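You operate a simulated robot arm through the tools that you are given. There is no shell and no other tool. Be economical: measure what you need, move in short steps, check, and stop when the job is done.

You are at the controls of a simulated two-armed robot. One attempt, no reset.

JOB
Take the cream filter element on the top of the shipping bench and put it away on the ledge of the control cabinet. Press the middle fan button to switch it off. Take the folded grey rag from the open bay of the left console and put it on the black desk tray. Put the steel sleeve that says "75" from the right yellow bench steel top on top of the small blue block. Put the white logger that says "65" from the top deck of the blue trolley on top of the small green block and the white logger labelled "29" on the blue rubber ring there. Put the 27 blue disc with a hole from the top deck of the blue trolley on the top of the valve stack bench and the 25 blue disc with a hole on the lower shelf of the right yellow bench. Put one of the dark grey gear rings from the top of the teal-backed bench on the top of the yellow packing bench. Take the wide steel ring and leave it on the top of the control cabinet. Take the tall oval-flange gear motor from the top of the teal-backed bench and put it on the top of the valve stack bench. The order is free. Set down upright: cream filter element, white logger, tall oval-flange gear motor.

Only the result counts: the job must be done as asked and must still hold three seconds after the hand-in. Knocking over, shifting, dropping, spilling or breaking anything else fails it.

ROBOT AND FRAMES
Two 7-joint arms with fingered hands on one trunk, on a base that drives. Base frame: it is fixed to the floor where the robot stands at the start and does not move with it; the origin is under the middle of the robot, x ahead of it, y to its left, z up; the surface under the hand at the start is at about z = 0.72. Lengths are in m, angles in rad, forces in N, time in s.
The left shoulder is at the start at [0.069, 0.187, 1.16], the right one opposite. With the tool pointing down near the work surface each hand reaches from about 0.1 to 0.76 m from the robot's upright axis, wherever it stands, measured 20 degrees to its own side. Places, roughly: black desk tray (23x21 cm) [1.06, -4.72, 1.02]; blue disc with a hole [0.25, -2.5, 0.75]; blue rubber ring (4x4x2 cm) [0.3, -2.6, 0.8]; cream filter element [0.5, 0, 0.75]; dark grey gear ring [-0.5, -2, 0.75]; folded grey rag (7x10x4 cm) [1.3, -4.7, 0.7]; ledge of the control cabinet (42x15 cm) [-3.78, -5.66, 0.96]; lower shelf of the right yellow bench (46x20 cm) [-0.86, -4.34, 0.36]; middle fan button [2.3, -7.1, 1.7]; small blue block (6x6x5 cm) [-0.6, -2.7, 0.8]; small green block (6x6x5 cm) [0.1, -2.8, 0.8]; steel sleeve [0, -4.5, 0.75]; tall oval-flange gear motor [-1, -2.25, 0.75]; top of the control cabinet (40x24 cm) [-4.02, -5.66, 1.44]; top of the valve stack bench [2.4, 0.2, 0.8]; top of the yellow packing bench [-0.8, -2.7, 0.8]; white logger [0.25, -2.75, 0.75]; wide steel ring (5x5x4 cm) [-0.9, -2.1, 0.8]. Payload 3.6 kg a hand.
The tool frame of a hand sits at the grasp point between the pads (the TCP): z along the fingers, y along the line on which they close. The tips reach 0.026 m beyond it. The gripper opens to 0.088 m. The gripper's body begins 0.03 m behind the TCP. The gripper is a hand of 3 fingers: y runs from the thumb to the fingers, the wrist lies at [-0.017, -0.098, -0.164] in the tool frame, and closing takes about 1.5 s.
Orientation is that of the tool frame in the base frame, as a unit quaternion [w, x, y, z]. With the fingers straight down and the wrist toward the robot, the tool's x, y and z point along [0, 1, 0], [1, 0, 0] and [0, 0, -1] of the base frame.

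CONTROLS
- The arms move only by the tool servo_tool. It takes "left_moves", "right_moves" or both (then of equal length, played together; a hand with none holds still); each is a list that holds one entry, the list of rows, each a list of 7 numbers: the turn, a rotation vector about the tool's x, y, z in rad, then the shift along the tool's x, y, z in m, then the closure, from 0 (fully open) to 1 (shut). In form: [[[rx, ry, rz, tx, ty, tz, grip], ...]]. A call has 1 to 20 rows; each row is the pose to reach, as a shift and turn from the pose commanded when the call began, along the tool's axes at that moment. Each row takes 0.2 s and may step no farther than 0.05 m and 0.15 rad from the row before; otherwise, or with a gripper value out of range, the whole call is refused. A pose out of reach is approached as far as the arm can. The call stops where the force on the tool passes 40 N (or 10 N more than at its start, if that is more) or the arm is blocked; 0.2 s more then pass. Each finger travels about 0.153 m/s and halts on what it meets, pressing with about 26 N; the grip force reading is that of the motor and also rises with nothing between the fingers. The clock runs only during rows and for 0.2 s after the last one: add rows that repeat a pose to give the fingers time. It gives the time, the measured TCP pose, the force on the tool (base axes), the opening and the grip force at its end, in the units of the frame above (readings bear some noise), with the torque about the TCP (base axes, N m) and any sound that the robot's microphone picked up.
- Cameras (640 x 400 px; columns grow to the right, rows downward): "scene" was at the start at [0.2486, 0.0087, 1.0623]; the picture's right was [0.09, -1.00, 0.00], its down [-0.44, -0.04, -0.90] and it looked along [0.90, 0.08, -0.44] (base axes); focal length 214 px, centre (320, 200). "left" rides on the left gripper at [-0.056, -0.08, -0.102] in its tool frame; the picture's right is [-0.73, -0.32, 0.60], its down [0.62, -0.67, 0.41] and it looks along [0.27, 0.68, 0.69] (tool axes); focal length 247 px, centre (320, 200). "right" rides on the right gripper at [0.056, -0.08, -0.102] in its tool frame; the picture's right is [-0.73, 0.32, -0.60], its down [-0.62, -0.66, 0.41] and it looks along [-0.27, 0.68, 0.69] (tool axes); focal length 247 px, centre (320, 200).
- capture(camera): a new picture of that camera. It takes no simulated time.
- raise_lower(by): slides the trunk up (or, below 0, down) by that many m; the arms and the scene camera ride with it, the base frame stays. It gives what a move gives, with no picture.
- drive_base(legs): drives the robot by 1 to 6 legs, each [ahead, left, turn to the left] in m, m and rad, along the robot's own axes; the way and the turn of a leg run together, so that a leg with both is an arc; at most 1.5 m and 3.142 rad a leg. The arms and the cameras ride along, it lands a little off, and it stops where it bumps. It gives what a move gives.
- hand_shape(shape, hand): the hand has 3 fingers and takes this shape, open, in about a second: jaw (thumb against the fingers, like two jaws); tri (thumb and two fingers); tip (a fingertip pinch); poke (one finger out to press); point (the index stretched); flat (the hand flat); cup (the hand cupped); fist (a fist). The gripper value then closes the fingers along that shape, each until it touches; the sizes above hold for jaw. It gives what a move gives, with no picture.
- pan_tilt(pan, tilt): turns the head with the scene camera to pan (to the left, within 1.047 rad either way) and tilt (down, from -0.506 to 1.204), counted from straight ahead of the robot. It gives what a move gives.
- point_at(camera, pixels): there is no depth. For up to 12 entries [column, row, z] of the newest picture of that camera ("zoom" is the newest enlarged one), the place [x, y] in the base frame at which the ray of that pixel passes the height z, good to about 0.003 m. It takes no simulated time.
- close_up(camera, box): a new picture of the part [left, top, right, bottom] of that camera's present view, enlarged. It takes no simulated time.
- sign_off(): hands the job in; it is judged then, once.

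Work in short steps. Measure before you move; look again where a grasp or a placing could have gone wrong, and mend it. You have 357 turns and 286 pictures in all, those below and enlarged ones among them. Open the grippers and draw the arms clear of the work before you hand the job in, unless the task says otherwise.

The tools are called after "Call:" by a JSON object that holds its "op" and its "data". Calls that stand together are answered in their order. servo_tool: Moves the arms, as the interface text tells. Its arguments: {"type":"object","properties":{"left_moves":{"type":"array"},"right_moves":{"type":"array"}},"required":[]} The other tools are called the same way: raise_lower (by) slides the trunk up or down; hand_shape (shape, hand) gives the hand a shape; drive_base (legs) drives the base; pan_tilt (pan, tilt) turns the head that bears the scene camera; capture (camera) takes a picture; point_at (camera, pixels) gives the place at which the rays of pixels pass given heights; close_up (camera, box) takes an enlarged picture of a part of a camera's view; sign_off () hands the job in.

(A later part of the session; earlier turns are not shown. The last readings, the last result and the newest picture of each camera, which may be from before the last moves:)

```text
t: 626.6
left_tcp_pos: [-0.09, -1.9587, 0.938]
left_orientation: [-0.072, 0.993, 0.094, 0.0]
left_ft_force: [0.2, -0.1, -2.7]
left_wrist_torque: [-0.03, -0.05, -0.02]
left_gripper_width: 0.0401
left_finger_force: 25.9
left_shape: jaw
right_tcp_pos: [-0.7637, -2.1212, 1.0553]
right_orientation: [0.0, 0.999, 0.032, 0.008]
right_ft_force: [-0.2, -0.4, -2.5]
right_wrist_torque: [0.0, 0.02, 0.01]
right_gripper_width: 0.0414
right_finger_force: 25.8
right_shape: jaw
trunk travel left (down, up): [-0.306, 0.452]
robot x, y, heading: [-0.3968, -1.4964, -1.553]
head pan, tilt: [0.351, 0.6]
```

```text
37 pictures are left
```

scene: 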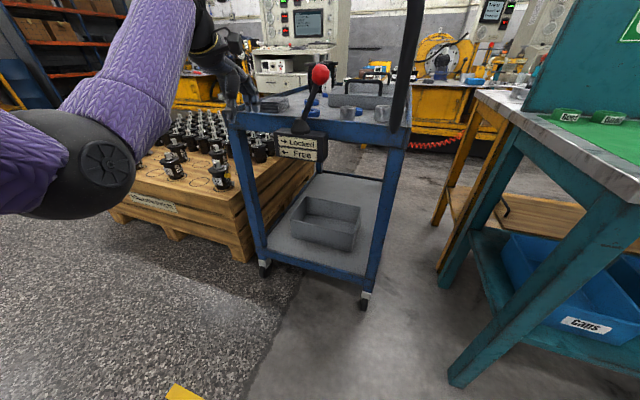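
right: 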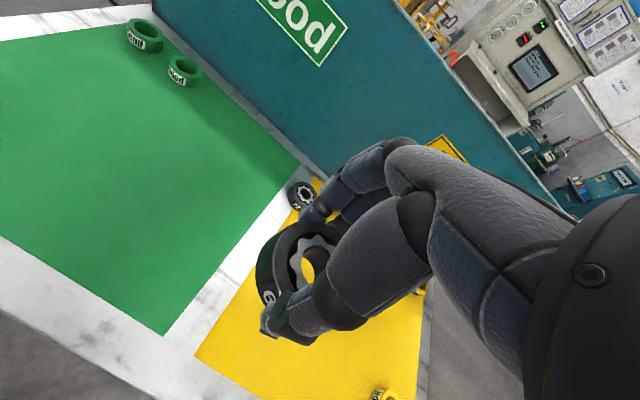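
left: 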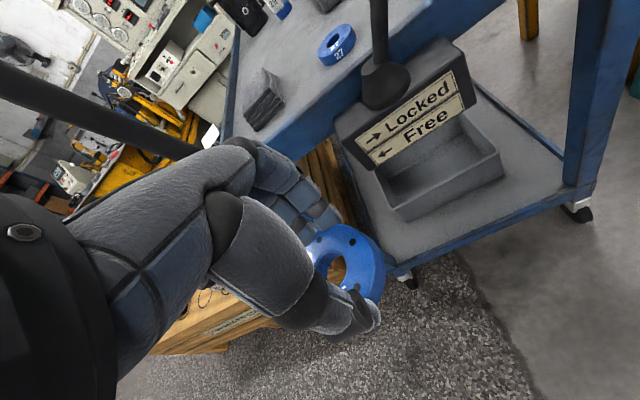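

Gear ring held. With both items I raise the trunk 0.15 and drive around west to the southern aisle.

Call:
{"op": "raise_lower", "data": {"by": 0.15}}

Call:
{"op": "drive_base", "data": {"legs": [[-0.5, 0, -0.017], [0, -1.5, 0], [1.5, 0, 0], [0.95, 0, 0], [0, 1.05, 0]]}}

Call:
{"op": "pan_tilt", "data": {"pan": 0, "tilt": 0.75}}

Call:
{"op": "capture", "data": {"camera": "scene"}}

```text
t: 628.4
left_tcp_pos: [-0.0886, -1.9597, 1.0881]
left_orientation: [-0.074, 0.993, 0.093, 0.002]
left_ft_force: [0.0, -0.4, -2.6]
left_wrist_torque: [-0.04, 0.04, 0.01]
left_gripper_width: 0.0402
left_finger_force: 26.3
left_shape: jaw
right_tcp_pos: [-0.7668, -2.1219, 1.2023]
right_orientation: [-0.002, 0.999, 0.032, 0.009]
right_ft_force: [0.0, 1.1, -2.8]
right_wrist_torque: [-0.04, -0.03, -0.02]
right_gripper_width: 0.0418
right_finger_force: 26.1
right_shape: jaw
trunk travel left (down, up): [-0.456, 0.302]
robot x, y, heading: [-0.3985, -1.4984, -1.555]
head pan, tilt: [0.351, 0.6]
```

```text
t: 654.5
left_tcp_pos: [-0.5971, -3.8708, 1.0889]
left_orientation: [-0.073, 0.995, 0.073, 0.002]
left_ft_force: [0.5, 0.0, -2.4]
left_wrist_torque: [-0.05, 0.01, 0.01]
left_gripper_width: 0.0404
left_finger_force: 26.1
left_shape: jaw
right_tcp_pos: [-1.28, -4.0069, 1.2022]
right_orientation: [0.0, 1.0, 0.013, 0.009]
right_ft_force: [0.7, -0.2, -2.6]
right_wrist_torque: [-0.05, 0.0, -0.01]
right_gripper_width: 0.0412
right_finger_force: 26.1
right_shape: jaw
trunk travel left (down, up): [-0.456, 0.302]
robot x, y, heading: [-0.8919, -3.4009, -1.592]
head pan, tilt: [0.351, 0.6]
```

```text
t: 655.4
left_tcp_pos: [-0.5966, -3.8709, 1.0874]
left_orientation: [-0.073, 0.995, 0.073, 0.002]
left_ft_force: [0.7, 0.9, -1.8]
left_wrist_torque: [-0.06, 0.03, -0.03]
left_gripper_width: 0.0405
left_finger_force: 26.3
left_shape: jaw
right_tcp_pos: [-1.2799, -4.0072, 1.2029]
right_orientation: [-0.002, 1.0, 0.013, 0.009]
right_ft_force: [0.2, -0.7, -3.3]
right_wrist_torque: [-0.06, -0.03, -0.02]
right_gripper_width: 0.0414
right_finger_force: 25.9
right_shape: jaw
trunk travel left (down, up): [-0.456, 0.302]
robot x, y, heading: [-0.8873, -3.3979, -1.596]
head pan, tilt: [0.0, 0.75]
```

```text
36 pictures are left
```

scene: 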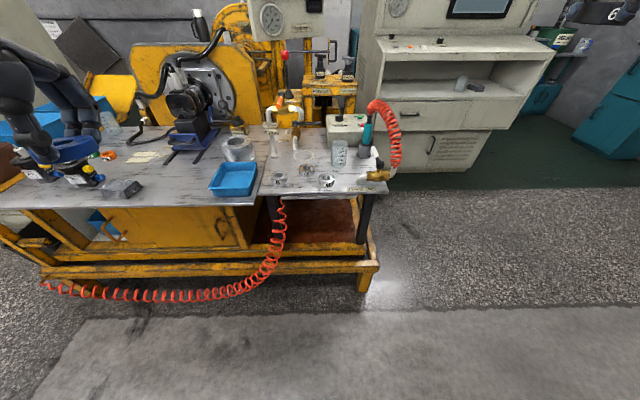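

The lower shelf is the reddish board at (310,225) under the steel top. I measure it and the frame.

Call:
{"op": "point_at", "data": {"camera": "scene", "pixels": [[275, 236, 0.36], [350, 236, 0.36], [262, 205, 0.36], [350, 205, 0.36], [310, 246, 0.36], [378, 268, 0.3], [362, 290, 0.0], [385, 183, 0.72], [262, 200, 0.72]]}}

Call:
{"op": "close_up", "data": {"camera": "scene", "box": [220, 150, 420, 310]}}

```text
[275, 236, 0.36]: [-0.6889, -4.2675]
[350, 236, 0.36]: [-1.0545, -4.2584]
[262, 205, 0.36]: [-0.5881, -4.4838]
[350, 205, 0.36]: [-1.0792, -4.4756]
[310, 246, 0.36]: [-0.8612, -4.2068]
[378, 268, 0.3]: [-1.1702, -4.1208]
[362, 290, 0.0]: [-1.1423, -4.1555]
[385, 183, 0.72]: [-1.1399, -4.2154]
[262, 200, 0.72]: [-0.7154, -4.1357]
```

```text
2.50 times, centred on (320, 230) of scene
```

zoom: 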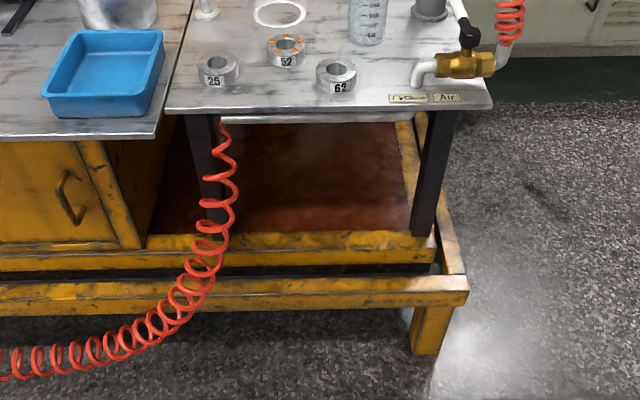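

Shelf spans x −0.62…−1.05, y −4.25…−4.48 between black legs. I position the base at x≈-1.17 and lower the trunk.

Call:
{"op": "drive_base", "data": {"legs": [[0, -0.285, 0.025]]}}

Call:
{"op": "raise_lower", "data": {"by": -0.44}}

Call:
{"op": "servo_tool", "data": {"left_moves": [[[-0.03, 0, 0, 0, 0.01, 0.03, 1], [-0.06, 0, 0, 0, 0.02, 0.07, 1], [-0.09, 0, 0, 0, 0.03, 0.11, 1], [-0.12, 0, 0, 0, 0.04, 0.15, 1], [-0.14, 0, 0, 0, 0.05, 0.18, 1], [-0.14, 0, 0, 0, 0.05, 0.2, 1]]]}}

Call:
{"op": "capture", "data": {"camera": "left"}}

```text
t: 657.4
left_tcp_pos: [-0.8658, -3.8584, 1.0896]
left_orientation: [-0.073, 0.993, 0.094, 0.0]
left_ft_force: [-1.0, -0.7, -2.2]
left_wrist_torque: [-0.08, 0.04, -0.03]
left_gripper_width: 0.0405
left_finger_force: 26.2
left_shape: jaw
right_tcp_pos: [-1.5447, -4.0217, 1.2027]
right_orientation: [0.0, 0.999, 0.033, 0.009]
right_ft_force: [0.0, -0.5, -3.5]
right_wrist_torque: [0.01, 0.0, -0.02]
right_gripper_width: 0.0415
right_finger_force: 25.9
right_shape: jaw
trunk travel left (down, up): [-0.456, 0.302]
robot x, y, heading: [-1.1793, -3.3978, -1.556]
head pan, tilt: [0.0, 0.75]
```

```text
refused: -0.44 is not a number from -0.4 to 0.4
```

```text
t: 658.8
left_tcp_pos: [-0.8573, -3.876, 0.884]
left_orientation: [-0.002, 0.996, 0.093, 0.007]
left_ft_force: [-0.4, -0.5, -2.0]
left_wrist_torque: [-0.01, 0.0, -0.01]
left_gripper_width: 0.0403
left_finger_force: 26.2
left_shape: jaw
right_tcp_pos: [-1.5425, -4.0216, 1.2019]
right_orientation: [0.0, 0.999, 0.033, 0.009]
right_ft_force: [-0.2, 0.0, -3.4]
right_wrist_torque: [-0.03, 0.0, -0.04]
right_gripper_width: 0.0414
right_finger_force: 26.1
right_shape: jaw
trunk travel left (down, up): [-0.456, 0.302]
robot x, y, heading: [-1.1755, -3.3949, -1.554]
head pan, tilt: [0.0, 0.75]
```

```text
34 pictures are left
```

left: 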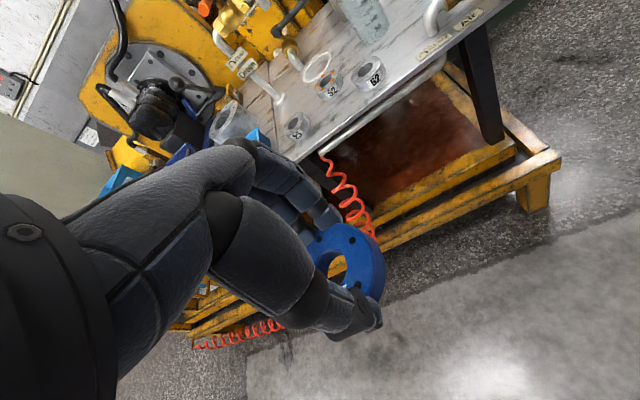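

I lower the trunk 0.4 (max per call); the disc then is at about z 0.48, ready to go in.

Call:
{"op": "raise_lower", "data": {"by": -0.4}}

Call:
{"op": "drive_base", "data": {"legs": [[0.25, 0, -0.015]]}}

Call:
{"op": "pan_tilt", "data": {"pan": 0.4, "tilt": 0.7}}

Call:
{"op": "capture", "data": {"camera": "scene"}}

Call:
{"op": "capture", "data": {"camera": "left"}}

```text
t: 662.6
left_tcp_pos: [-0.8593, -3.8782, 0.4838]
left_orientation: [-0.003, 0.996, 0.092, 0.008]
left_ft_force: [0.4, 0.2, -2.3]
left_wrist_torque: [-0.06, 0.0, -0.02]
left_gripper_width: 0.0403
left_finger_force: 25.8
left_shape: jaw
right_tcp_pos: [-1.5424, -4.0523, 0.729]
right_orientation: [-0.073, 0.997, 0.032, 0.01]
right_ft_force: [-0.1, 0.1, -3.7]
right_wrist_torque: [-0.03, 0.01, 0.0]
right_gripper_width: 0.0413
right_finger_force: 26.6
right_shape: jaw
trunk travel left (down, up): [-0.056, 0.702]
robot x, y, heading: [-1.1807, -3.4011, -1.556]
head pan, tilt: [0.0, 0.75]
```

```text
t: 664.5
left_tcp_pos: [-0.8644, -4.1404, 0.4835]
left_orientation: [-0.003, 0.996, 0.084, 0.008]
left_ft_force: [0.1, -0.7, -2.3]
left_wrist_torque: [-0.06, 0.01, -0.02]
left_gripper_width: 0.0405
left_finger_force: 25.8
left_shape: jaw
right_tcp_pos: [-1.5516, -4.3023, 0.7289]
right_orientation: [-0.073, 0.997, 0.024, 0.01]
right_ft_force: [-0.2, -0.2, -3.6]
right_wrist_torque: [-0.06, -0.02, 0.0]
right_gripper_width: 0.0414
right_finger_force: 25.7
right_shape: jaw
trunk travel left (down, up): [-0.056, 0.702]
robot x, y, heading: [-1.1744, -3.6573, -1.567]
head pan, tilt: [0.0, 0.75]
```

```text
t: 665.3
left_tcp_pos: [-0.866, -4.1399, 0.4837]
left_orientation: [-0.003, 0.996, 0.084, 0.008]
left_ft_force: [-0.9, 0.3, -3.0]
left_wrist_torque: [-0.03, 0.01, 0.01]
left_gripper_width: 0.0405
left_finger_force: 25.9
left_shape: jaw
right_tcp_pos: [-1.5524, -4.3034, 0.729]
right_orientation: [-0.073, 0.997, 0.024, 0.01]
right_ft_force: [0.2, -1.0, -3.5]
right_wrist_torque: [-0.05, -0.01, 0.0]
right_gripper_width: 0.0414
right_finger_force: 25.8
right_shape: jaw
trunk travel left (down, up): [-0.056, 0.702]
robot x, y, heading: [-1.1699, -3.6584, -1.57]
head pan, tilt: [0.4, 0.7]
```

```text
33 pictures are left
```

scene: 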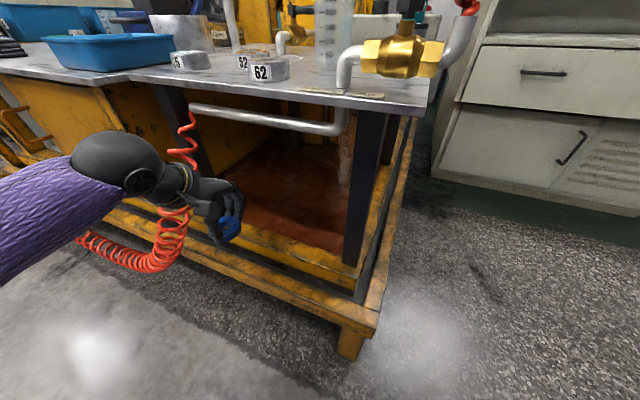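

```text
32 pictures are left
```

left: 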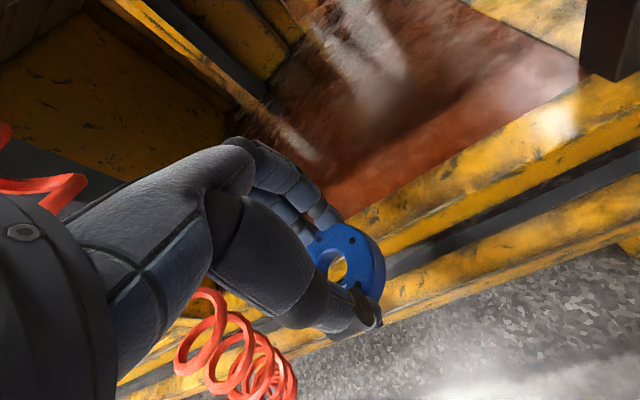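

A pipe hangs under the table front (z≈0.66), so I tilt the hand 0.5 rad forward to lower the wrist, then drive in 0.18 m.

Call:
{"op": "servo_tool", "data": {"left_moves": [[[-0.125, 0, 0, 0, 0, 0.01, 1], [-0.25, 0, 0, 0, 0, 0.02, 1], [-0.375, 0, 0, 0, 0, 0.03, 1], [-0.5, 0, 0, 0, 0, 0.035, 1]]]}}

Call:
{"op": "drive_base", "data": {"legs": [[0.17, 0, 0]]}}

Call:
{"op": "capture", "data": {"camera": "left"}}

```text
t: 666.3
left_tcp_pos: [-0.8655, -4.1412, 0.447]
left_orientation: [0.244, 0.966, 0.08, 0.029]
left_ft_force: [-0.3, 0.1, -3.0]
left_wrist_torque: [0.01, 0.01, -0.02]
left_gripper_width: 0.0404
left_finger_force: 25.6
left_shape: jaw
right_tcp_pos: [-1.5522, -4.3047, 0.7284]
right_orientation: [-0.073, 0.997, 0.023, 0.011]
right_ft_force: [1.1, 0.4, -2.9]
right_wrist_torque: [-0.06, 0.02, 0.0]
right_gripper_width: 0.0414
right_finger_force: 26.1
right_shape: jaw
trunk travel left (down, up): [-0.056, 0.702]
robot x, y, heading: [-1.1737, -3.6543, -1.573]
head pan, tilt: [0.4, 0.7]
```

```text
t: 667.8
left_tcp_pos: [-0.8667, -4.3109, 0.448]
left_orientation: [0.243, 0.966, 0.08, 0.028]
left_ft_force: [-0.1, 0.1, -1.7]
left_wrist_torque: [-0.01, 0.01, 0.01]
left_gripper_width: 0.0403
left_finger_force: 26.1
left_shape: jaw
right_tcp_pos: [-1.5545, -4.4722, 0.7289]
right_orientation: [-0.072, 0.997, 0.022, 0.011]
right_ft_force: [0.4, 0.2, -3.6]
right_wrist_torque: [-0.05, 0.0, -0.01]
right_gripper_width: 0.0415
right_finger_force: 26.3
right_shape: jaw
trunk travel left (down, up): [-0.056, 0.702]
robot x, y, heading: [-1.1751, -3.8222, -1.573]
head pan, tilt: [0.4, 0.7]
```

```text
31 pictures are left
```

left: 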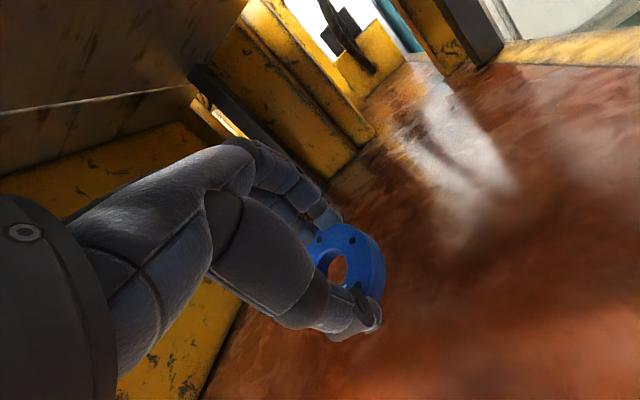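

Over the shelf. I lower along the vertical until contact.

Call:
{"op": "servo_tool", "data": {"left_moves": [[[0, 0, 0, 0, -0.007, 0.013, 1], [0, 0, 0, 0, -0.014, 0.026, 1], [0, 0, 0, 0, -0.019, 0.035, 1], [0, 0, 0, 0, -0.022, 0.04, 1], [0, 0, 0, 0, -0.024, 0.044, 1], [0, 0, 0, 0, -0.024, 0.044, 1]]]}}

```text
t: 669.2
left_tcp_pos: [-0.8668, -4.3131, 0.3998]
left_orientation: [0.246, 0.966, 0.079, 0.029]
left_ft_force: [0.1, 4.1, 14.4]
left_wrist_torque: [0.59, 0.14, -0.11]
left_gripper_width: 0.0401
left_finger_force: 25.3
left_shape: jaw
right_tcp_pos: [-1.5543, -4.4708, 0.729]
right_orientation: [-0.073, 0.997, 0.022, 0.01]
right_ft_force: [-0.4, 0.8, -3.4]
right_wrist_torque: [-0.05, -0.02, 0.02]
right_gripper_width: 0.0415
right_finger_force: 26.2
right_shape: jaw
trunk travel left (down, up): [-0.056, 0.702]
robot x, y, heading: [-1.1731, -3.8281, -1.574]
head pan, tilt: [0.4, 0.7]
```

Contact. I ease off and open slowly; then back out.

Call:
{"op": "servo_tool", "data": {"left_moves": [[[0.06, 0, 0, 0, 0.001, -0.003, 1], [0.12, 0, 0, 0, 0.001, -0.003, 1], [0.15, 0, 0, 0, 0.001, -0.003, 0.5], [0.15, 0, 0, 0, 0.001, -0.003, 0.35], [0.15, 0, 0, 0, 0.001, -0.003, 0.2], [0.15, 0, 0, 0, 0.001, -0.003, 0.0], [0.15, 0, 0, 0, 0.001, -0.003, 0.0], [0.15, 0, 0, 0, 0.012, -0.022, 0.0], [0.15, 0, 0, 0, 0.024, -0.044, 0.0]]]}}

Call:
{"op": "capture", "data": {"camera": "left"}}

```text
t: 671.2
left_tcp_pos: [-0.8678, -4.3137, 0.4476]
left_orientation: [0.17, 0.982, 0.08, 0.022]
left_ft_force: [-0.6, -0.2, -0.3]
left_wrist_torque: [-0.01, -0.03, -0.01]
left_gripper_width: 0.088
left_finger_force: 0.1
left_shape: jaw
right_tcp_pos: [-1.5528, -4.4719, 0.7301]
right_orientation: [-0.073, 0.997, 0.023, 0.011]
right_ft_force: [0.0, 0.9, -3.2]
right_wrist_torque: [-0.03, 0.0, 0.02]
right_gripper_width: 0.0415
right_finger_force: 25.9
right_shape: jaw
trunk travel left (down, up): [-0.056, 0.702]
robot x, y, heading: [-1.1751, -3.8263, -1.574]
head pan, tilt: [0.4, 0.7]
```

```text
30 pictures are left
```

left: 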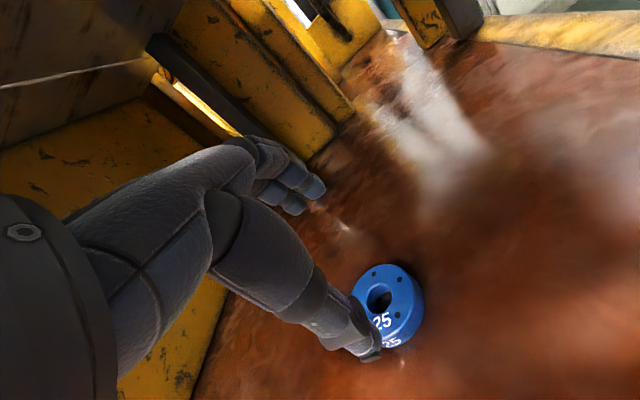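

Disc 25 lies flat on the shelf. I back out, raise the trunk 0.4, and turn around to face the packing bench.

Call:
{"op": "drive_base", "data": {"legs": [[-0.3, 0, 0]]}}

Call:
{"op": "raise_lower", "data": {"by": 0.4}}

Call:
{"op": "drive_base", "data": {"legs": [[0, 0, -3.14]]}}

Call:
{"op": "pan_tilt", "data": {"pan": -0.2, "tilt": 0.65}}

Call:
{"op": "capture", "data": {"camera": "scene"}}

```text
t: 673.2
left_tcp_pos: [-0.8677, -4.0131, 0.4473]
left_orientation: [0.17, 0.982, 0.081, 0.022]
left_ft_force: [0.1, -0.8, 0.0]
left_wrist_torque: [0.0, 0.0, 0.02]
left_gripper_width: 0.0876
left_finger_force: 0.1
left_shape: jaw
right_tcp_pos: [-1.5532, -4.1723, 0.7292]
right_orientation: [-0.072, 0.997, 0.022, 0.011]
right_ft_force: [0.2, 0.2, -3.9]
right_wrist_torque: [-0.05, -0.02, 0.01]
right_gripper_width: 0.0413
right_finger_force: 26.0
right_shape: jaw
trunk travel left (down, up): [-0.056, 0.702]
robot x, y, heading: [-1.1726, -3.5306, -1.569]
head pan, tilt: [0.4, 0.7]
```

```text
t: 677.0
left_tcp_pos: [-0.8669, -4.0136, 0.8476]
left_orientation: [0.17, 0.982, 0.081, 0.021]
left_ft_force: [-0.2, 0.1, 0.4]
left_wrist_torque: [-0.02, 0.04, 0.02]
left_gripper_width: 0.0877
left_finger_force: 0.1
left_shape: jaw
right_tcp_pos: [-1.5533, -4.1724, 1.128]
right_orientation: [-0.074, 0.997, 0.022, 0.011]
right_ft_force: [0.0, 0.7, -3.5]
right_wrist_torque: [-0.07, 0.01, 0.03]
right_gripper_width: 0.0412
right_finger_force: 26.1
right_shape: jaw
trunk travel left (down, up): [-0.456, 0.302]
robot x, y, heading: [-1.1702, -3.529, -1.577]
head pan, tilt: [0.4, 0.7]
```

```text
t: 685.0
left_tcp_pos: [-1.437, -3.0149, 0.8476]
left_orientation: [-0.014, -0.039, 0.984, 0.171]
left_ft_force: [0.4, 0.4, -0.5]
left_wrist_torque: [-0.01, -0.01, 0.04]
left_gripper_width: 0.0878
left_finger_force: 0.1
left_shape: jaw
right_tcp_pos: [-0.7408, -2.9139, 1.1289]
right_orientation: [-0.013, 0.019, 0.997, -0.071]
right_ft_force: [1.2, 0.2, -3.8]
right_wrist_torque: [0.05, 0.02, -0.03]
right_gripper_width: 0.0412
right_finger_force: 26.1
right_shape: jaw
trunk travel left (down, up): [-0.456, 0.302]
robot x, y, heading: [-1.1687, -3.5261, 1.49]
head pan, tilt: [0.4, 0.7]
```

```text
t: 686.0
left_tcp_pos: [-1.4373, -3.0159, 0.8489]
left_orientation: [-0.014, -0.04, 0.985, 0.17]
left_ft_force: [0.2, 0.1, 0.0]
left_wrist_torque: [0.01, 0.02, 0.01]
left_gripper_width: 0.0878
left_finger_force: 0.1
left_shape: jaw
right_tcp_pos: [-0.7418, -2.9136, 1.129]
right_orientation: [-0.013, 0.019, 0.997, -0.072]
right_ft_force: [0.5, 0.5, -3.9]
right_wrist_torque: [0.01, 0.01, -0.01]
right_gripper_width: 0.0412
right_finger_force: 26.2
right_shape: jaw
trunk travel left (down, up): [-0.456, 0.302]
robot x, y, heading: [-1.1737, -3.5257, 1.489]
head pan, tilt: [-0.201, 0.649]
```

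```text
29 pictures are left
```

scene: 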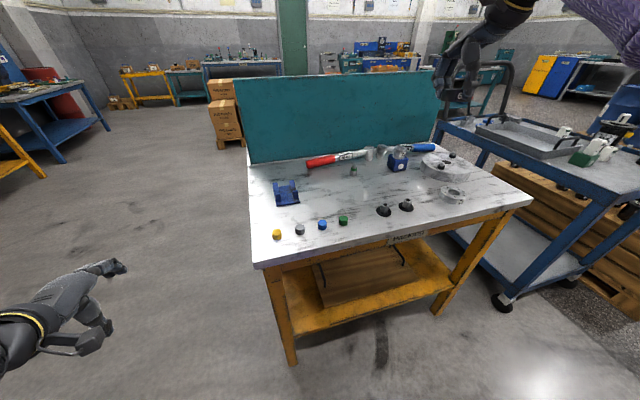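

I must check that sleeve 75 is still on the blue block – zoom.

Call:
{"op": "close_up", "data": {"camera": "scene", "box": [300, 120, 480, 230]}}

Call:
{"op": "point_at", "data": {"camera": "scene", "pixels": [[330, 195, 0.8], [360, 195, 0.8], [386, 214, 0.8], [345, 222, 0.8], [354, 175, 0.8], [300, 205, 0.8]]}}

```text
3.56 times, centred on (390, 175) of scene
```

zoom: 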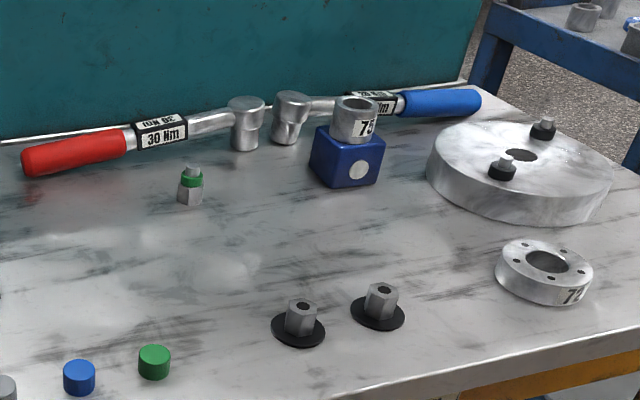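

```text
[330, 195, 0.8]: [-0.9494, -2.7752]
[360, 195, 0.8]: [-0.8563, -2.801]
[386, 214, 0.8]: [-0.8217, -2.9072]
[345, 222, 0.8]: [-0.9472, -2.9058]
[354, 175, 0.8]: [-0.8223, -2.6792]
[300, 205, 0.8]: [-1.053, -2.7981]
```

Sleeve 75 is still on its block. The free area around (−0.885,−2.785) suits the gear ring; I square up and move the hand over it, lowering the trunk 0.2.

Call:
{"op": "drive_base", "data": {"legs": [[0, 0, 0.082], [0.09, 0.095, 0]]}}

Call:
{"op": "raise_lower", "data": {"by": -0.2}}

Call:
{"op": "servo_tool", "data": {"right_moves": [[[-0.07, -0.013, -0.02, 0, 0, 0, 1], [-0.144, -0.026, -0.038, 0, 0, 0, 1], [-0.144, -0.026, -0.038, 0, 0, 0.0, 1]]]}}

Call:
{"op": "capture", "data": {"camera": "right"}}

```text
t: 687.8
left_tcp_pos: [-1.5761, -2.9442, 0.8476]
left_orientation: [-0.02, -0.078, 0.982, 0.17]
left_ft_force: [-0.1, 0.2, -0.7]
left_wrist_torque: [-0.01, 0.0, 0.0]
left_gripper_width: 0.0877
left_finger_force: 0.0
left_shape: jaw
right_tcp_pos: [-0.8915, -2.7897, 1.129]
right_orientation: [-0.01, -0.019, 0.997, -0.074]
right_ft_force: [-0.7, -0.1, -3.2]
right_wrist_torque: [0.01, -0.02, -0.02]
right_gripper_width: 0.0413
right_finger_force: 26.2
right_shape: jaw
trunk travel left (down, up): [-0.456, 0.302]
robot x, y, heading: [-1.2734, -3.4376, 1.563]
head pan, tilt: [-0.201, 0.649]
```

```text
t: 689.9
left_tcp_pos: [-1.5762, -2.9449, 0.6481]
left_orientation: [-0.021, -0.078, 0.982, 0.17]
left_ft_force: [-0.6, 0.4, 0.3]
left_wrist_torque: [0.0, -0.01, 0.02]
left_gripper_width: 0.0878
left_finger_force: 0.1
left_shape: jaw
right_tcp_pos: [-0.8905, -2.7912, 0.9298]
right_orientation: [-0.011, -0.019, 0.997, -0.073]
right_ft_force: [0.5, -0.2, -3.2]
right_wrist_torque: [0.06, 0.01, 0.01]
right_gripper_width: 0.0416
right_finger_force: 26.1
right_shape: jaw
trunk travel left (down, up): [-0.256, 0.502]
robot x, y, heading: [-1.2776, -3.4387, 1.558]
head pan, tilt: [-0.201, 0.649]
```

```text
t: 690.7
left_tcp_pos: [-1.576, -2.9446, 0.6475]
left_orientation: [-0.02, -0.078, 0.982, 0.169]
left_ft_force: [0.1, -0.4, -0.7]
left_wrist_torque: [0.01, 0.0, -0.02]
left_gripper_width: 0.088
left_finger_force: 0.1
left_shape: jaw
right_tcp_pos: [-0.8897, -2.7903, 0.9283]
right_orientation: [0.0, -0.039, 0.999, 0.0]
right_ft_force: [0.5, -0.2, -3.3]
right_wrist_torque: [0.02, 0.02, 0.01]
right_gripper_width: 0.0413
right_finger_force: 26.0
right_shape: jaw
trunk travel left (down, up): [-0.256, 0.502]
robot x, y, heading: [-1.2706, -3.435, 1.56]
head pan, tilt: [-0.201, 0.649]
```

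```text
27 pictures are left
```

right: 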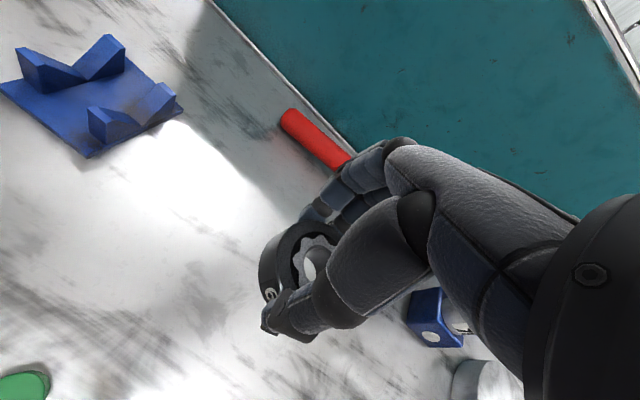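

Clear below. I shift 2 cm left, lower to contact, release, and rise.

Call:
{"op": "servo_tool", "data": {"right_moves": [[[0, 0, 0, 0.01, 0, 0.03, 1], [0, 0, 0, 0.02, 0, 0.06, 1], [0, 0, 0, 0.02, 0, 0.078, 1], [0, 0, 0, 0.02, 0, 0.084, 1], [0, 0, 0, 0.02, 0, 0.089, 1], [0, 0, 0, 0.02, 0, 0.092, 1], [0, 0, 0, 0.02, 0, 0.092, 1]]]}}

```text
t: 692.3
left_tcp_pos: [-1.5763, -2.9445, 0.6476]
left_orientation: [-0.021, -0.078, 0.982, 0.169]
left_ft_force: [-0.4, -0.4, 0.3]
left_wrist_torque: [-0.01, 0.0, 0.0]
left_gripper_width: 0.0877
left_finger_force: 0.0
left_shape: jaw
right_tcp_pos: [-0.909, -2.7925, 0.8375]
right_orientation: [0.0, -0.04, 0.999, -0.001]
right_ft_force: [-0.6, 0.0, -3.1]
right_wrist_torque: [0.04, 0.02, 0.0]
right_gripper_width: 0.0414
right_finger_force: 26.2
right_shape: jaw
trunk travel left (down, up): [-0.256, 0.502]
robot x, y, heading: [-1.2746, -3.4373, 1.562]
head pan, tilt: [-0.201, 0.649]
```

Call:
{"op": "servo_tool", "data": {"right_moves": [[[0, 0, 0, 0, 0, 0.003, 1], [0, 0, 0, 0, 0, 0.006, 1], [0, 0, 0, 0, 0, 0.009, 1], [0, 0, 0, 0, 0, 0.009, 1]]]}}

```text
t: 693.3
left_tcp_pos: [-1.5762, -2.946, 0.6486]
left_orientation: [-0.021, -0.078, 0.982, 0.17]
left_ft_force: [-0.1, -0.3, -0.4]
left_wrist_torque: [0.04, 0.0, 0.0]
left_gripper_width: 0.0879
left_finger_force: 0.0
left_shape: jaw
right_tcp_pos: [-0.9095, -2.7939, 0.8297]
right_orientation: [-0.001, -0.038, 0.999, 0.0]
right_ft_force: [-0.1, 1.1, -0.4]
right_wrist_torque: [-0.07, -0.01, -0.01]
right_gripper_width: 0.0414
right_finger_force: 26.3
right_shape: jaw
trunk travel left (down, up): [-0.256, 0.502]
robot x, y, heading: [-1.2699, -3.4348, 1.561]
head pan, tilt: [-0.201, 0.649]
```

Contact begins. I open and rise.

Call:
{"op": "servo_tool", "data": {"right_moves": [[[0, 0, 0, 0, 0, 0.002, 0.7], [0, 0, 0, 0, 0, 0.002, 0.5], [0, 0, 0, 0, 0, 0.0, 0.3], [0, 0, 0, 0, 0, 0.0, 0.1], [0, 0, 0, 0, 0, 0.0, 0.1], [0, 0, 0, 0, 0, -0.03, 0.1], [0, 0, 0, 0, 0, -0.07, 0.1], [0, 0, 0, 0, 0, -0.11, 0.1], [0, 0, 0, 0, 0, -0.15, 0.0]]]}}

Call:
{"op": "capture", "data": {"camera": "right"}}

```text
t: 695.3
left_tcp_pos: [-1.5773, -2.9454, 0.6476]
left_orientation: [-0.02, -0.078, 0.982, 0.172]
left_ft_force: [0.1, 0.7, 0.0]
left_wrist_torque: [0.02, -0.01, -0.01]
left_gripper_width: 0.0877
left_finger_force: 0.0
left_shape: jaw
right_tcp_pos: [-0.9092, -2.7953, 0.9804]
right_orientation: [0.0, -0.038, 0.999, -0.001]
right_ft_force: [-0.6, -0.7, 0.0]
right_wrist_torque: [0.0, 0.02, 0.01]
right_gripper_width: 0.0879
right_finger_force: 0.1
right_shape: jaw
trunk travel left (down, up): [-0.256, 0.502]
robot x, y, heading: [-1.2742, -3.4399, 1.562]
head pan, tilt: [-0.201, 0.649]
```

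```text
26 pictures are left
```

right: 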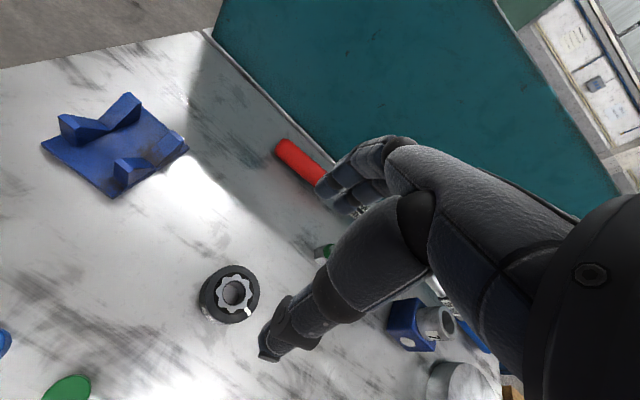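

Gear ring is on the packing bench. I drive around west to the north side and face south near the trolley for disc 27.

Call:
{"op": "drive_base", "data": {"legs": [[-0.1, 0.7, 0], [1.5, 0, 0], [0.85, 0, 0], [0, 0, 3.13], [0, 1.5, 0], [0, 0.45, 0]]}}

Call:
{"op": "servo_tool", "data": {"left_moves": [[[-0.05, 0, 0, 0, 0.0, -0.03, 0], [-0.1, 0, 0, 0, 0.0, -0.06, 0], [-0.15, 0, 0, 0, 0.0, -0.09, 0], [-0.2, 0, 0, 0, 0.0, -0.12, 0], [-0.3, 0, 0, 0, 0.0, -0.15, 0]]]}}

```text
t: 727.4
left_tcp_pos: [0.3683, -1.6312, 0.6485]
left_orientation: [0.17, 0.981, 0.092, 0.024]
left_ft_force: [0.1, 0.6, -0.4]
left_wrist_torque: [-0.01, 0.01, 0.01]
left_gripper_width: 0.0877
left_finger_force: 0.0
left_shape: jaw
right_tcp_pos: [-0.2934, -1.8009, 0.9789]
right_orientation: [-0.001, 0.999, 0.052, 0.001]
right_ft_force: [1.0, -0.5, 0.0]
right_wrist_torque: [-0.01, 0.0, 0.01]
right_gripper_width: 0.0873
right_finger_force: 0.0
right_shape: jaw
trunk travel left (down, up): [-0.256, 0.502]
robot x, y, heading: [0.0524, -1.1475, -1.552]
head pan, tilt: [-0.201, 0.649]
```

```text
t: 728.6
left_tcp_pos: [0.3574, -1.5795, 0.79]
left_orientation: [0.315, 0.945, 0.087, 0.036]
left_ft_force: [-0.1, 0.3, 0.5]
left_wrist_torque: [0.01, 0.0, 0.0]
left_gripper_width: 0.0879
left_finger_force: 0.0
left_shape: jaw
right_tcp_pos: [-0.2943, -1.7999, 0.9792]
right_orientation: [-0.001, 0.999, 0.051, 0.001]
right_ft_force: [0.0, 0.1, -0.4]
right_wrist_torque: [0.01, 0.01, 0.0]
right_gripper_width: 0.0876
right_finger_force: 0.1
right_shape: jaw
trunk travel left (down, up): [-0.256, 0.502]
robot x, y, heading: [0.0558, -1.1539, -1.555]
head pan, tilt: [-0.201, 0.649]
```

I level and extend the left hand (rx +0.65, forward 0.22 m).

Call:
{"op": "servo_tool", "data": {"left_moves": [[[0.11, 0, 0, 0, 0.034, 0.015, 0], [0.22, 0, 0, 0, 0.069, 0.031, 0], [0.33, 0, 0, 0, 0.103, 0.046, 0], [0.44, 0, 0, 0, 0.137, 0.061, 0], [0.55, 0, 0, 0, 0.172, 0.077, 0], [0.65, 0, 0, 0, 0.206, 0.092, 0]]]}}

Call:
{"op": "drive_base", "data": {"legs": [[0.1, -0.12, -0.016]]}}

Call:
{"op": "capture", "data": {"camera": "left"}}

```text
t: 730.0
left_tcp_pos: [0.3954, -1.7981, 0.8416]
left_orientation: [-0.005, 0.995, 0.094, 0.007]
left_ft_force: [0.5, -0.9, 0.6]
left_wrist_torque: [0.01, 0.01, 0.0]
left_gripper_width: 0.0878
left_finger_force: 0.0
left_shape: jaw
right_tcp_pos: [-0.2942, -1.8006, 0.9779]
right_orientation: [-0.001, 0.999, 0.052, 0.001]
right_ft_force: [-0.5, -0.6, 0.4]
right_wrist_torque: [-0.01, 0.01, -0.03]
right_gripper_width: 0.0882
right_finger_force: 0.1
right_shape: jaw
trunk travel left (down, up): [-0.256, 0.502]
robot x, y, heading: [0.0553, -1.1529, -1.555]
head pan, tilt: [-0.201, 0.649]
```

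```text
t: 731.4
left_tcp_pos: [0.2656, -1.8988, 0.841]
left_orientation: [-0.003, 0.996, 0.087, 0.008]
left_ft_force: [-1.0, -1.0, -0.2]
left_wrist_torque: [-0.01, 0.01, 0.0]
left_gripper_width: 0.0879
left_finger_force: 0.1
left_shape: jaw
right_tcp_pos: [-0.4227, -1.8914, 0.9788]
right_orientation: [-0.001, 0.999, 0.044, 0.0]
right_ft_force: [0.1, -0.1, -0.2]
right_wrist_torque: [0.01, 0.02, -0.05]
right_gripper_width: 0.0876
right_finger_force: 0.1
right_shape: jaw
trunk travel left (down, up): [-0.256, 0.502]
robot x, y, heading: [-0.0692, -1.2443, -1.571]
head pan, tilt: [-0.201, 0.649]
```

```text
25 pictures are left
```

left: 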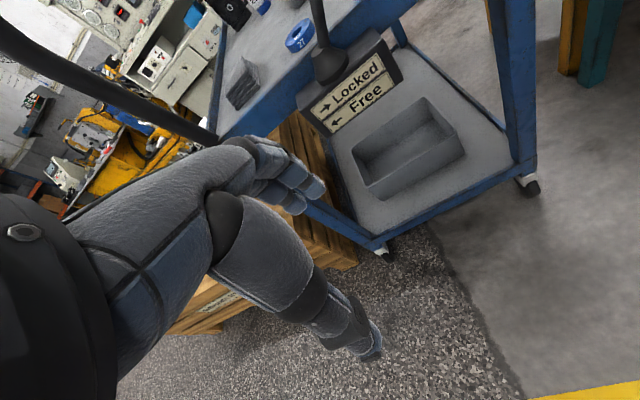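

The lever base is near x 0.22, so I yaw the hand 0.45 (wrist to the east), pass at x≈0.29, and look.

Call:
{"op": "servo_tool", "data": {"left_moves": [[[0, 0, 0.12, 0.01, 0, 0, 0], [0, 0, 0.24, 0.02, 0, 0, 0], [0, 0, 0.36, 0.025, 0, 0, 0], [0, 0, 0.45, 0.027, 0, 0, 0]]]}}

Call:
{"op": "drive_base", "data": {"legs": [[0.35, 0, 0]]}}

Call:
{"op": "capture", "data": {"camera": "left"}}

```text
t: 732.4
left_tcp_pos: [0.2939, -1.8933, 0.8425]
left_orientation: [-0.004, 0.99, -0.139, 0.005]
left_ft_force: [-0.6, 0.6, 0.6]
left_wrist_torque: [0.02, -0.02, 0.0]
left_gripper_width: 0.0879
left_finger_force: 0.0
left_shape: jaw
right_tcp_pos: [-0.4216, -1.8912, 0.9785]
right_orientation: [-0.001, 0.999, 0.045, 0.001]
right_ft_force: [0.1, -0.1, 0.2]
right_wrist_torque: [-0.02, -0.01, 0.0]
right_gripper_width: 0.0876
right_finger_force: 0.0
right_shape: jaw
trunk travel left (down, up): [-0.256, 0.502]
robot x, y, heading: [-0.0689, -1.2458, -1.564]
head pan, tilt: [-0.201, 0.649]
```

```text
t: 734.6
left_tcp_pos: [0.2953, -2.2413, 0.8414]
left_orientation: [-0.006, 0.99, -0.139, 0.006]
left_ft_force: [-0.1, 0.4, 0.1]
left_wrist_torque: [0.0, -0.01, 0.01]
left_gripper_width: 0.0879
left_finger_force: 0.0
left_shape: jaw
right_tcp_pos: [-0.421, -2.2406, 0.9795]
right_orientation: [-0.001, 0.999, 0.045, 0.001]
right_ft_force: [0.4, -0.1, 0.2]
right_wrist_torque: [0.03, -0.03, 0.01]
right_gripper_width: 0.0874
right_finger_force: 0.2
right_shape: jaw
trunk travel left (down, up): [-0.256, 0.502]
robot x, y, heading: [-0.0651, -1.5957, -1.569]
head pan, tilt: [-0.201, 0.649]
```

```text
24 pictures are left
```

left: 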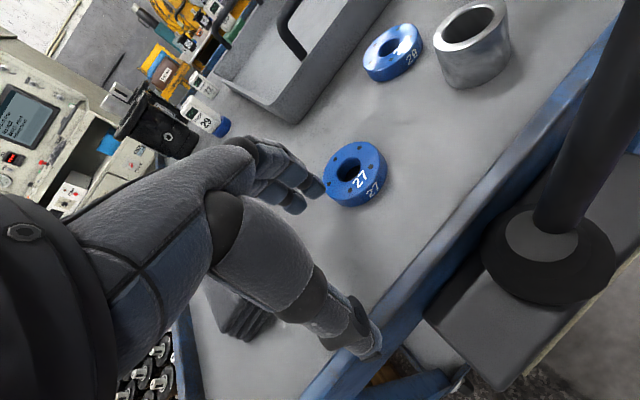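

Call:
{"op": "point_at", "data": {"camera": "left", "pixels": [[354, 167, 0.797], [325, 183, 0.79], [388, 168, 0.79], [540, 240, 0.82], [560, 170, 0.87]]}}

```text
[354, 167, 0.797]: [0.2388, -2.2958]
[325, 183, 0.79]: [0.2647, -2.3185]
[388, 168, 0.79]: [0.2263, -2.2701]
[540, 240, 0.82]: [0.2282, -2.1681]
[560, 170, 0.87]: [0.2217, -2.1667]
```

Disc 27 centre (0.239,−2.296). I yaw another 0.3, move over it, lower to z≈0.814 and close.

Call:
{"op": "servo_tool", "data": {"left_moves": [[[0, 0, 0.1, -0.013, 0.023, 0, 0], [0, 0, 0.2, -0.026, 0.046, 0, 0], [0, 0, 0.3, -0.038, 0.068, 0, 0], [0, 0, 0.3, -0.038, 0.068, 0.012, 0], [0, 0, 0.3, -0.038, 0.068, 0.022, 0], [0, 0, 0.3, -0.038, 0.068, 0.028, 0], [0, 0, 0.3, -0.038, 0.068, 0.028, 0.3], [0, 0, 0.3, -0.038, 0.068, 0.028, 0.5], [0, 0, 0.3, -0.038, 0.068, 0.026, 0.8], [0, 0, 0.3, -0.038, 0.068, 0.025, 1], [0, 0, 0.3, -0.038, 0.068, 0.025, 1], [0, 0, 0.3, -0.038, 0.068, 0.025, 1]]]}}

Call:
{"op": "capture", "data": {"camera": "left"}}

```text
t: 737.2
left_tcp_pos: [0.2396, -2.2951, 0.815]
left_orientation: [-0.006, 0.958, -0.285, 0.005]
left_ft_force: [1.2, 0.1, 0.2]
left_wrist_torque: [0.03, -0.06, -0.02]
left_gripper_width: 0.04
left_finger_force: 25.7
left_shape: jaw
right_tcp_pos: [-0.4204, -2.2379, 0.9797]
right_orientation: [-0.001, 0.999, 0.044, 0.001]
right_ft_force: [0.4, 0.1, -0.7]
right_wrist_torque: [-0.01, 0.0, 0.03]
right_gripper_width: 0.0878
right_finger_force: 0.1
right_shape: jaw
trunk travel left (down, up): [-0.256, 0.502]
robot x, y, heading: [-0.0676, -1.5942, -1.565]
head pan, tilt: [-0.201, 0.649]
```

```text
23 pictures are left
```

left: 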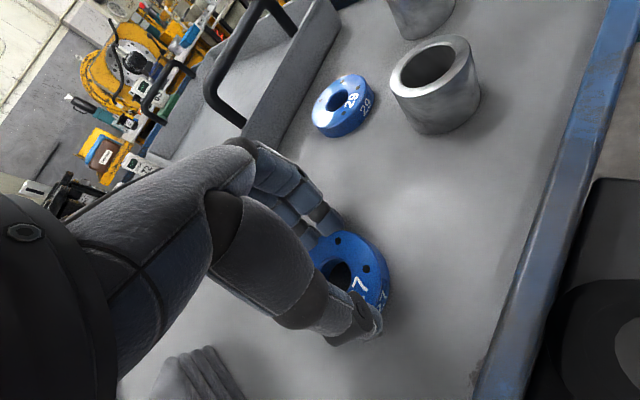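

Gripped. I lift 3 cm, shift 5 cm east, and back out.

Call:
{"op": "servo_tool", "data": {"left_moves": [[[0, 0, 0, 0, 0, -0.015, 1], [0, 0, 0, 0, 0, -0.028, 1], [0, 0, 0, 0.021, -0.013, -0.028, 1], [0, 0, 0, 0.042, -0.027, -0.028, 1]]]}}

Call:
{"op": "drive_base", "data": {"legs": [[-0.45, 0, 0]]}}

Call:
{"op": "servo_tool", "data": {"left_moves": [[[0, 0, -0.1, 0, -0.03, 0, 1], [0, 0, -0.2, 0, -0.06, 0, 1], [0.03, 0, -0.3, 0, -0.09, 0, 1], [0.06, 0, -0.4, 0, -0.12, 0, 1], [0.1, 0, -0.5, 0, -0.15, 0, 1], [0.13, 0, -0.58, 0, -0.18, 0, 1]]]}}

Call:
{"op": "capture", "data": {"camera": "left"}}

```text
t: 738.2
left_tcp_pos: [0.2896, -2.2953, 0.8452]
left_orientation: [-0.005, 0.959, -0.285, 0.006]
left_ft_force: [0.2, 0.3, 0.3]
left_wrist_torque: [-0.01, 0.02, 0.0]
left_gripper_width: 0.0134
left_finger_force: 26.2
left_shape: jaw
right_tcp_pos: [-0.4207, -2.2388, 0.9785]
right_orientation: [0.0, 0.999, 0.045, 0.001]
right_ft_force: [-0.8, 0.3, -0.6]
right_wrist_torque: [-0.01, 0.03, 0.0]
right_gripper_width: 0.0877
right_finger_force: 0.2
right_shape: jaw
trunk travel left (down, up): [-0.256, 0.502]
robot x, y, heading: [-0.068, -1.5969, -1.565]
head pan, tilt: [-0.201, 0.649]
```

```text
t: 741.0
left_tcp_pos: [0.2886, -1.8439, 0.8461]
left_orientation: [-0.006, 0.959, -0.284, 0.006]
left_ft_force: [-1.3, 0.1, 0.8]
left_wrist_torque: [-0.02, -0.02, 0.01]
left_gripper_width: 0.0139
left_finger_force: 26.3
left_shape: jaw
right_tcp_pos: [-0.4226, -1.7883, 0.9785]
right_orientation: [0.0, 0.999, 0.045, 0.001]
right_ft_force: [-0.5, 0.9, -0.4]
right_wrist_torque: [0.0, 0.01, 0.0]
right_gripper_width: 0.0877
right_finger_force: 0.0
right_shape: jaw
trunk travel left (down, up): [-0.256, 0.502]
robot x, y, heading: [-0.0684, -1.1435, -1.566]
head pan, tilt: [-0.201, 0.649]
```

```text
t: 742.4
left_tcp_pos: [0.3843, -1.691, 0.8485]
left_orientation: [-0.066, 0.998, 0.004, 0.024]
left_ft_force: [-0.8, 0.1, 0.9]
left_wrist_torque: [0.02, -0.01, -0.01]
left_gripper_width: 0.0136
left_finger_force: 25.9
left_shape: jaw
right_tcp_pos: [-0.4225, -1.7878, 0.9797]
right_orientation: [-0.001, 0.999, 0.045, 0.001]
right_ft_force: [-0.5, 1.4, -0.1]
right_wrist_torque: [0.0, 0.01, -0.01]
right_gripper_width: 0.0876
right_finger_force: 0.1
right_shape: jaw
trunk travel left (down, up): [-0.256, 0.502]
robot x, y, heading: [-0.0691, -1.1454, -1.559]
head pan, tilt: [-0.201, 0.649]
```

```text
22 pictures are left
```

left: 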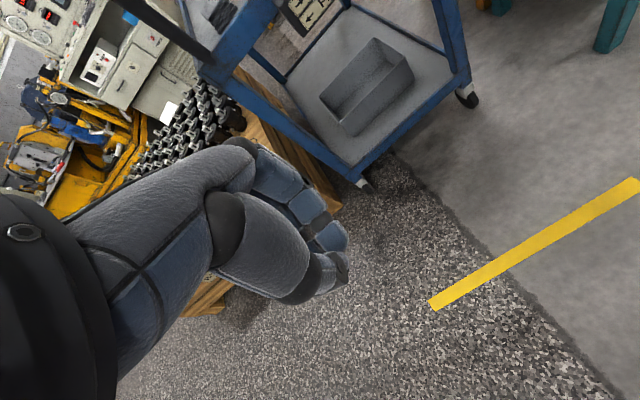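

Disc 27 slipped out. I look where it lies.

Call:
{"op": "pan_tilt", "data": {"pan": 0.35, "tilt": 0.55}}

Call:
{"op": "close_up", "data": {"camera": "scene", "box": [240, 60, 440, 200]}}

```text
t: 743.3
left_tcp_pos: [0.3841, -1.692, 0.8467]
left_orientation: [-0.066, 0.998, 0.003, 0.025]
left_ft_force: [-0.2, 0.6, 0.7]
left_wrist_torque: [0.02, -0.06, -0.01]
left_gripper_width: 0.0138
left_finger_force: 26.0
left_shape: jaw
right_tcp_pos: [-0.4227, -1.7888, 0.9786]
right_orientation: [-0.001, 0.999, 0.046, 0.001]
right_ft_force: [0.2, 0.0, -0.6]
right_wrist_torque: [0.03, -0.02, 0.0]
right_gripper_width: 0.0876
right_finger_force: 0.0
right_shape: jaw
trunk travel left (down, up): [-0.256, 0.502]
robot x, y, heading: [-0.0686, -1.1398, -1.571]
head pan, tilt: [0.351, 0.55]
```

```text
2.86 times, centred on (340, 130) of scene
```

zoom: 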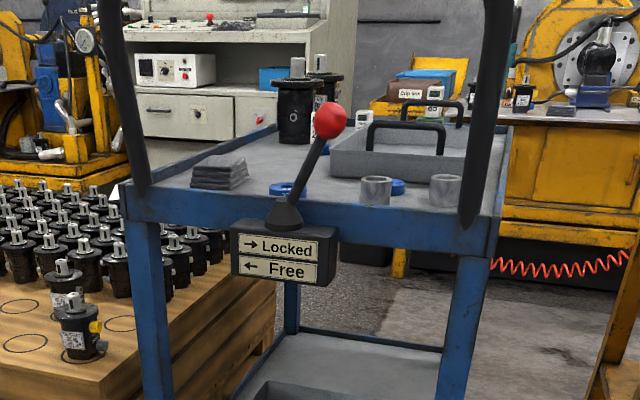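

Call:
{"op": "point_at", "data": {"camera": "zoom", "pixels": [[287, 187, 0.797], [268, 190, 0.79], [306, 190, 0.79], [220, 185, 0.79], [397, 187, 0.797]]}}

```text
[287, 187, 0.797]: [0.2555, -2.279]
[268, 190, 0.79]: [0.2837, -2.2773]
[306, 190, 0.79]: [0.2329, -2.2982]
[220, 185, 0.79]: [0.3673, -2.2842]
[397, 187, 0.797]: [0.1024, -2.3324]
```

Disc 27 lies at about (0.257,−2.285). I re-open, yaw and extend the left hand again, and go back under the arch.

Call:
{"op": "servo_tool", "data": {"left_moves": [[[-0.03, 0, 0.1, -0.015, 0.02, 0, 0.5], [-0.06, 0, 0.2, -0.03, 0.04, 0, 0], [-0.09, 0, 0.3, -0.045, 0.06, 0, 0], [-0.11, 0, 0.4, -0.06, 0.08, 0, 0], [-0.13, 0, 0.5, -0.075, 0.1, 0, 0], [-0.13, 0, 0.58, -0.084, 0.12, 0, 0]]]}}

Call:
{"op": "drive_base", "data": {"legs": [[0.42, 0, 0.0]]}}

Call:
{"op": "capture", "data": {"camera": "left"}}

```text
t: 744.7
left_tcp_pos: [0.3048, -1.8135, 0.8278]
left_orientation: [-0.006, 0.959, -0.285, 0.006]
left_ft_force: [-0.1, -0.7, -1.1]
left_wrist_torque: [0.0, -0.04, 0.01]
left_gripper_width: 0.0877
left_finger_force: 0.0
left_shape: jaw
right_tcp_pos: [-0.422, -1.7886, 0.9798]
right_orientation: [-0.001, 0.999, 0.045, 0.001]
right_ft_force: [-0.2, 0.1, -0.2]
right_wrist_torque: [0.01, 0.0, 0.03]
right_gripper_width: 0.0877
right_finger_force: 0.1
right_shape: jaw
trunk travel left (down, up): [-0.256, 0.502]
robot x, y, heading: [-0.0652, -1.1405, -1.565]
head pan, tilt: [0.351, 0.55]
```

```text
t: 747.3
left_tcp_pos: [0.3112, -2.2354, 0.826]
left_orientation: [-0.006, 0.96, -0.281, 0.005]
left_ft_force: [0.5, -0.2, -0.8]
left_wrist_torque: [0.01, -0.01, 0.05]
left_gripper_width: 0.0877
left_finger_force: 0.0
left_shape: jaw
right_tcp_pos: [-0.414, -2.2152, 0.979]
right_orientation: [0.0, 0.999, 0.048, 0.001]
right_ft_force: [0.0, -0.3, -0.6]
right_wrist_torque: [-0.01, -0.04, 0.03]
right_gripper_width: 0.0878
right_finger_force: 0.0
right_shape: jaw
trunk travel left (down, up): [-0.256, 0.502]
robot x, y, heading: [-0.0634, -1.5688, -1.558]
head pan, tilt: [0.351, 0.55]
```

```text
20 pictures are left
```

left: 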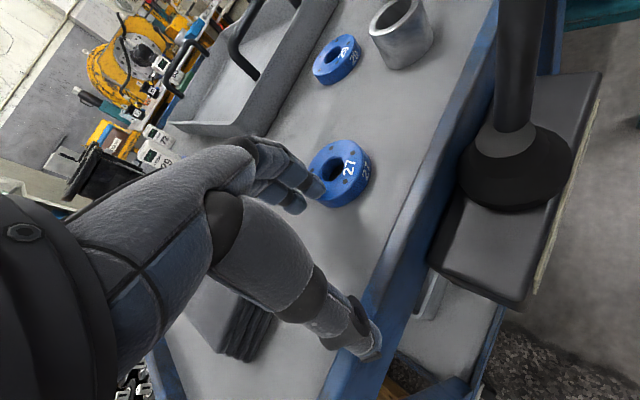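

Call:
{"op": "point_at", "data": {"camera": "left", "pixels": [[337, 167, 0.797], [310, 185, 0.79], [368, 170, 0.79]]}}

```text
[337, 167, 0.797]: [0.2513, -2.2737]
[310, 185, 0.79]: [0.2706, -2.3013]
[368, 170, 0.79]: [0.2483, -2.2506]
```

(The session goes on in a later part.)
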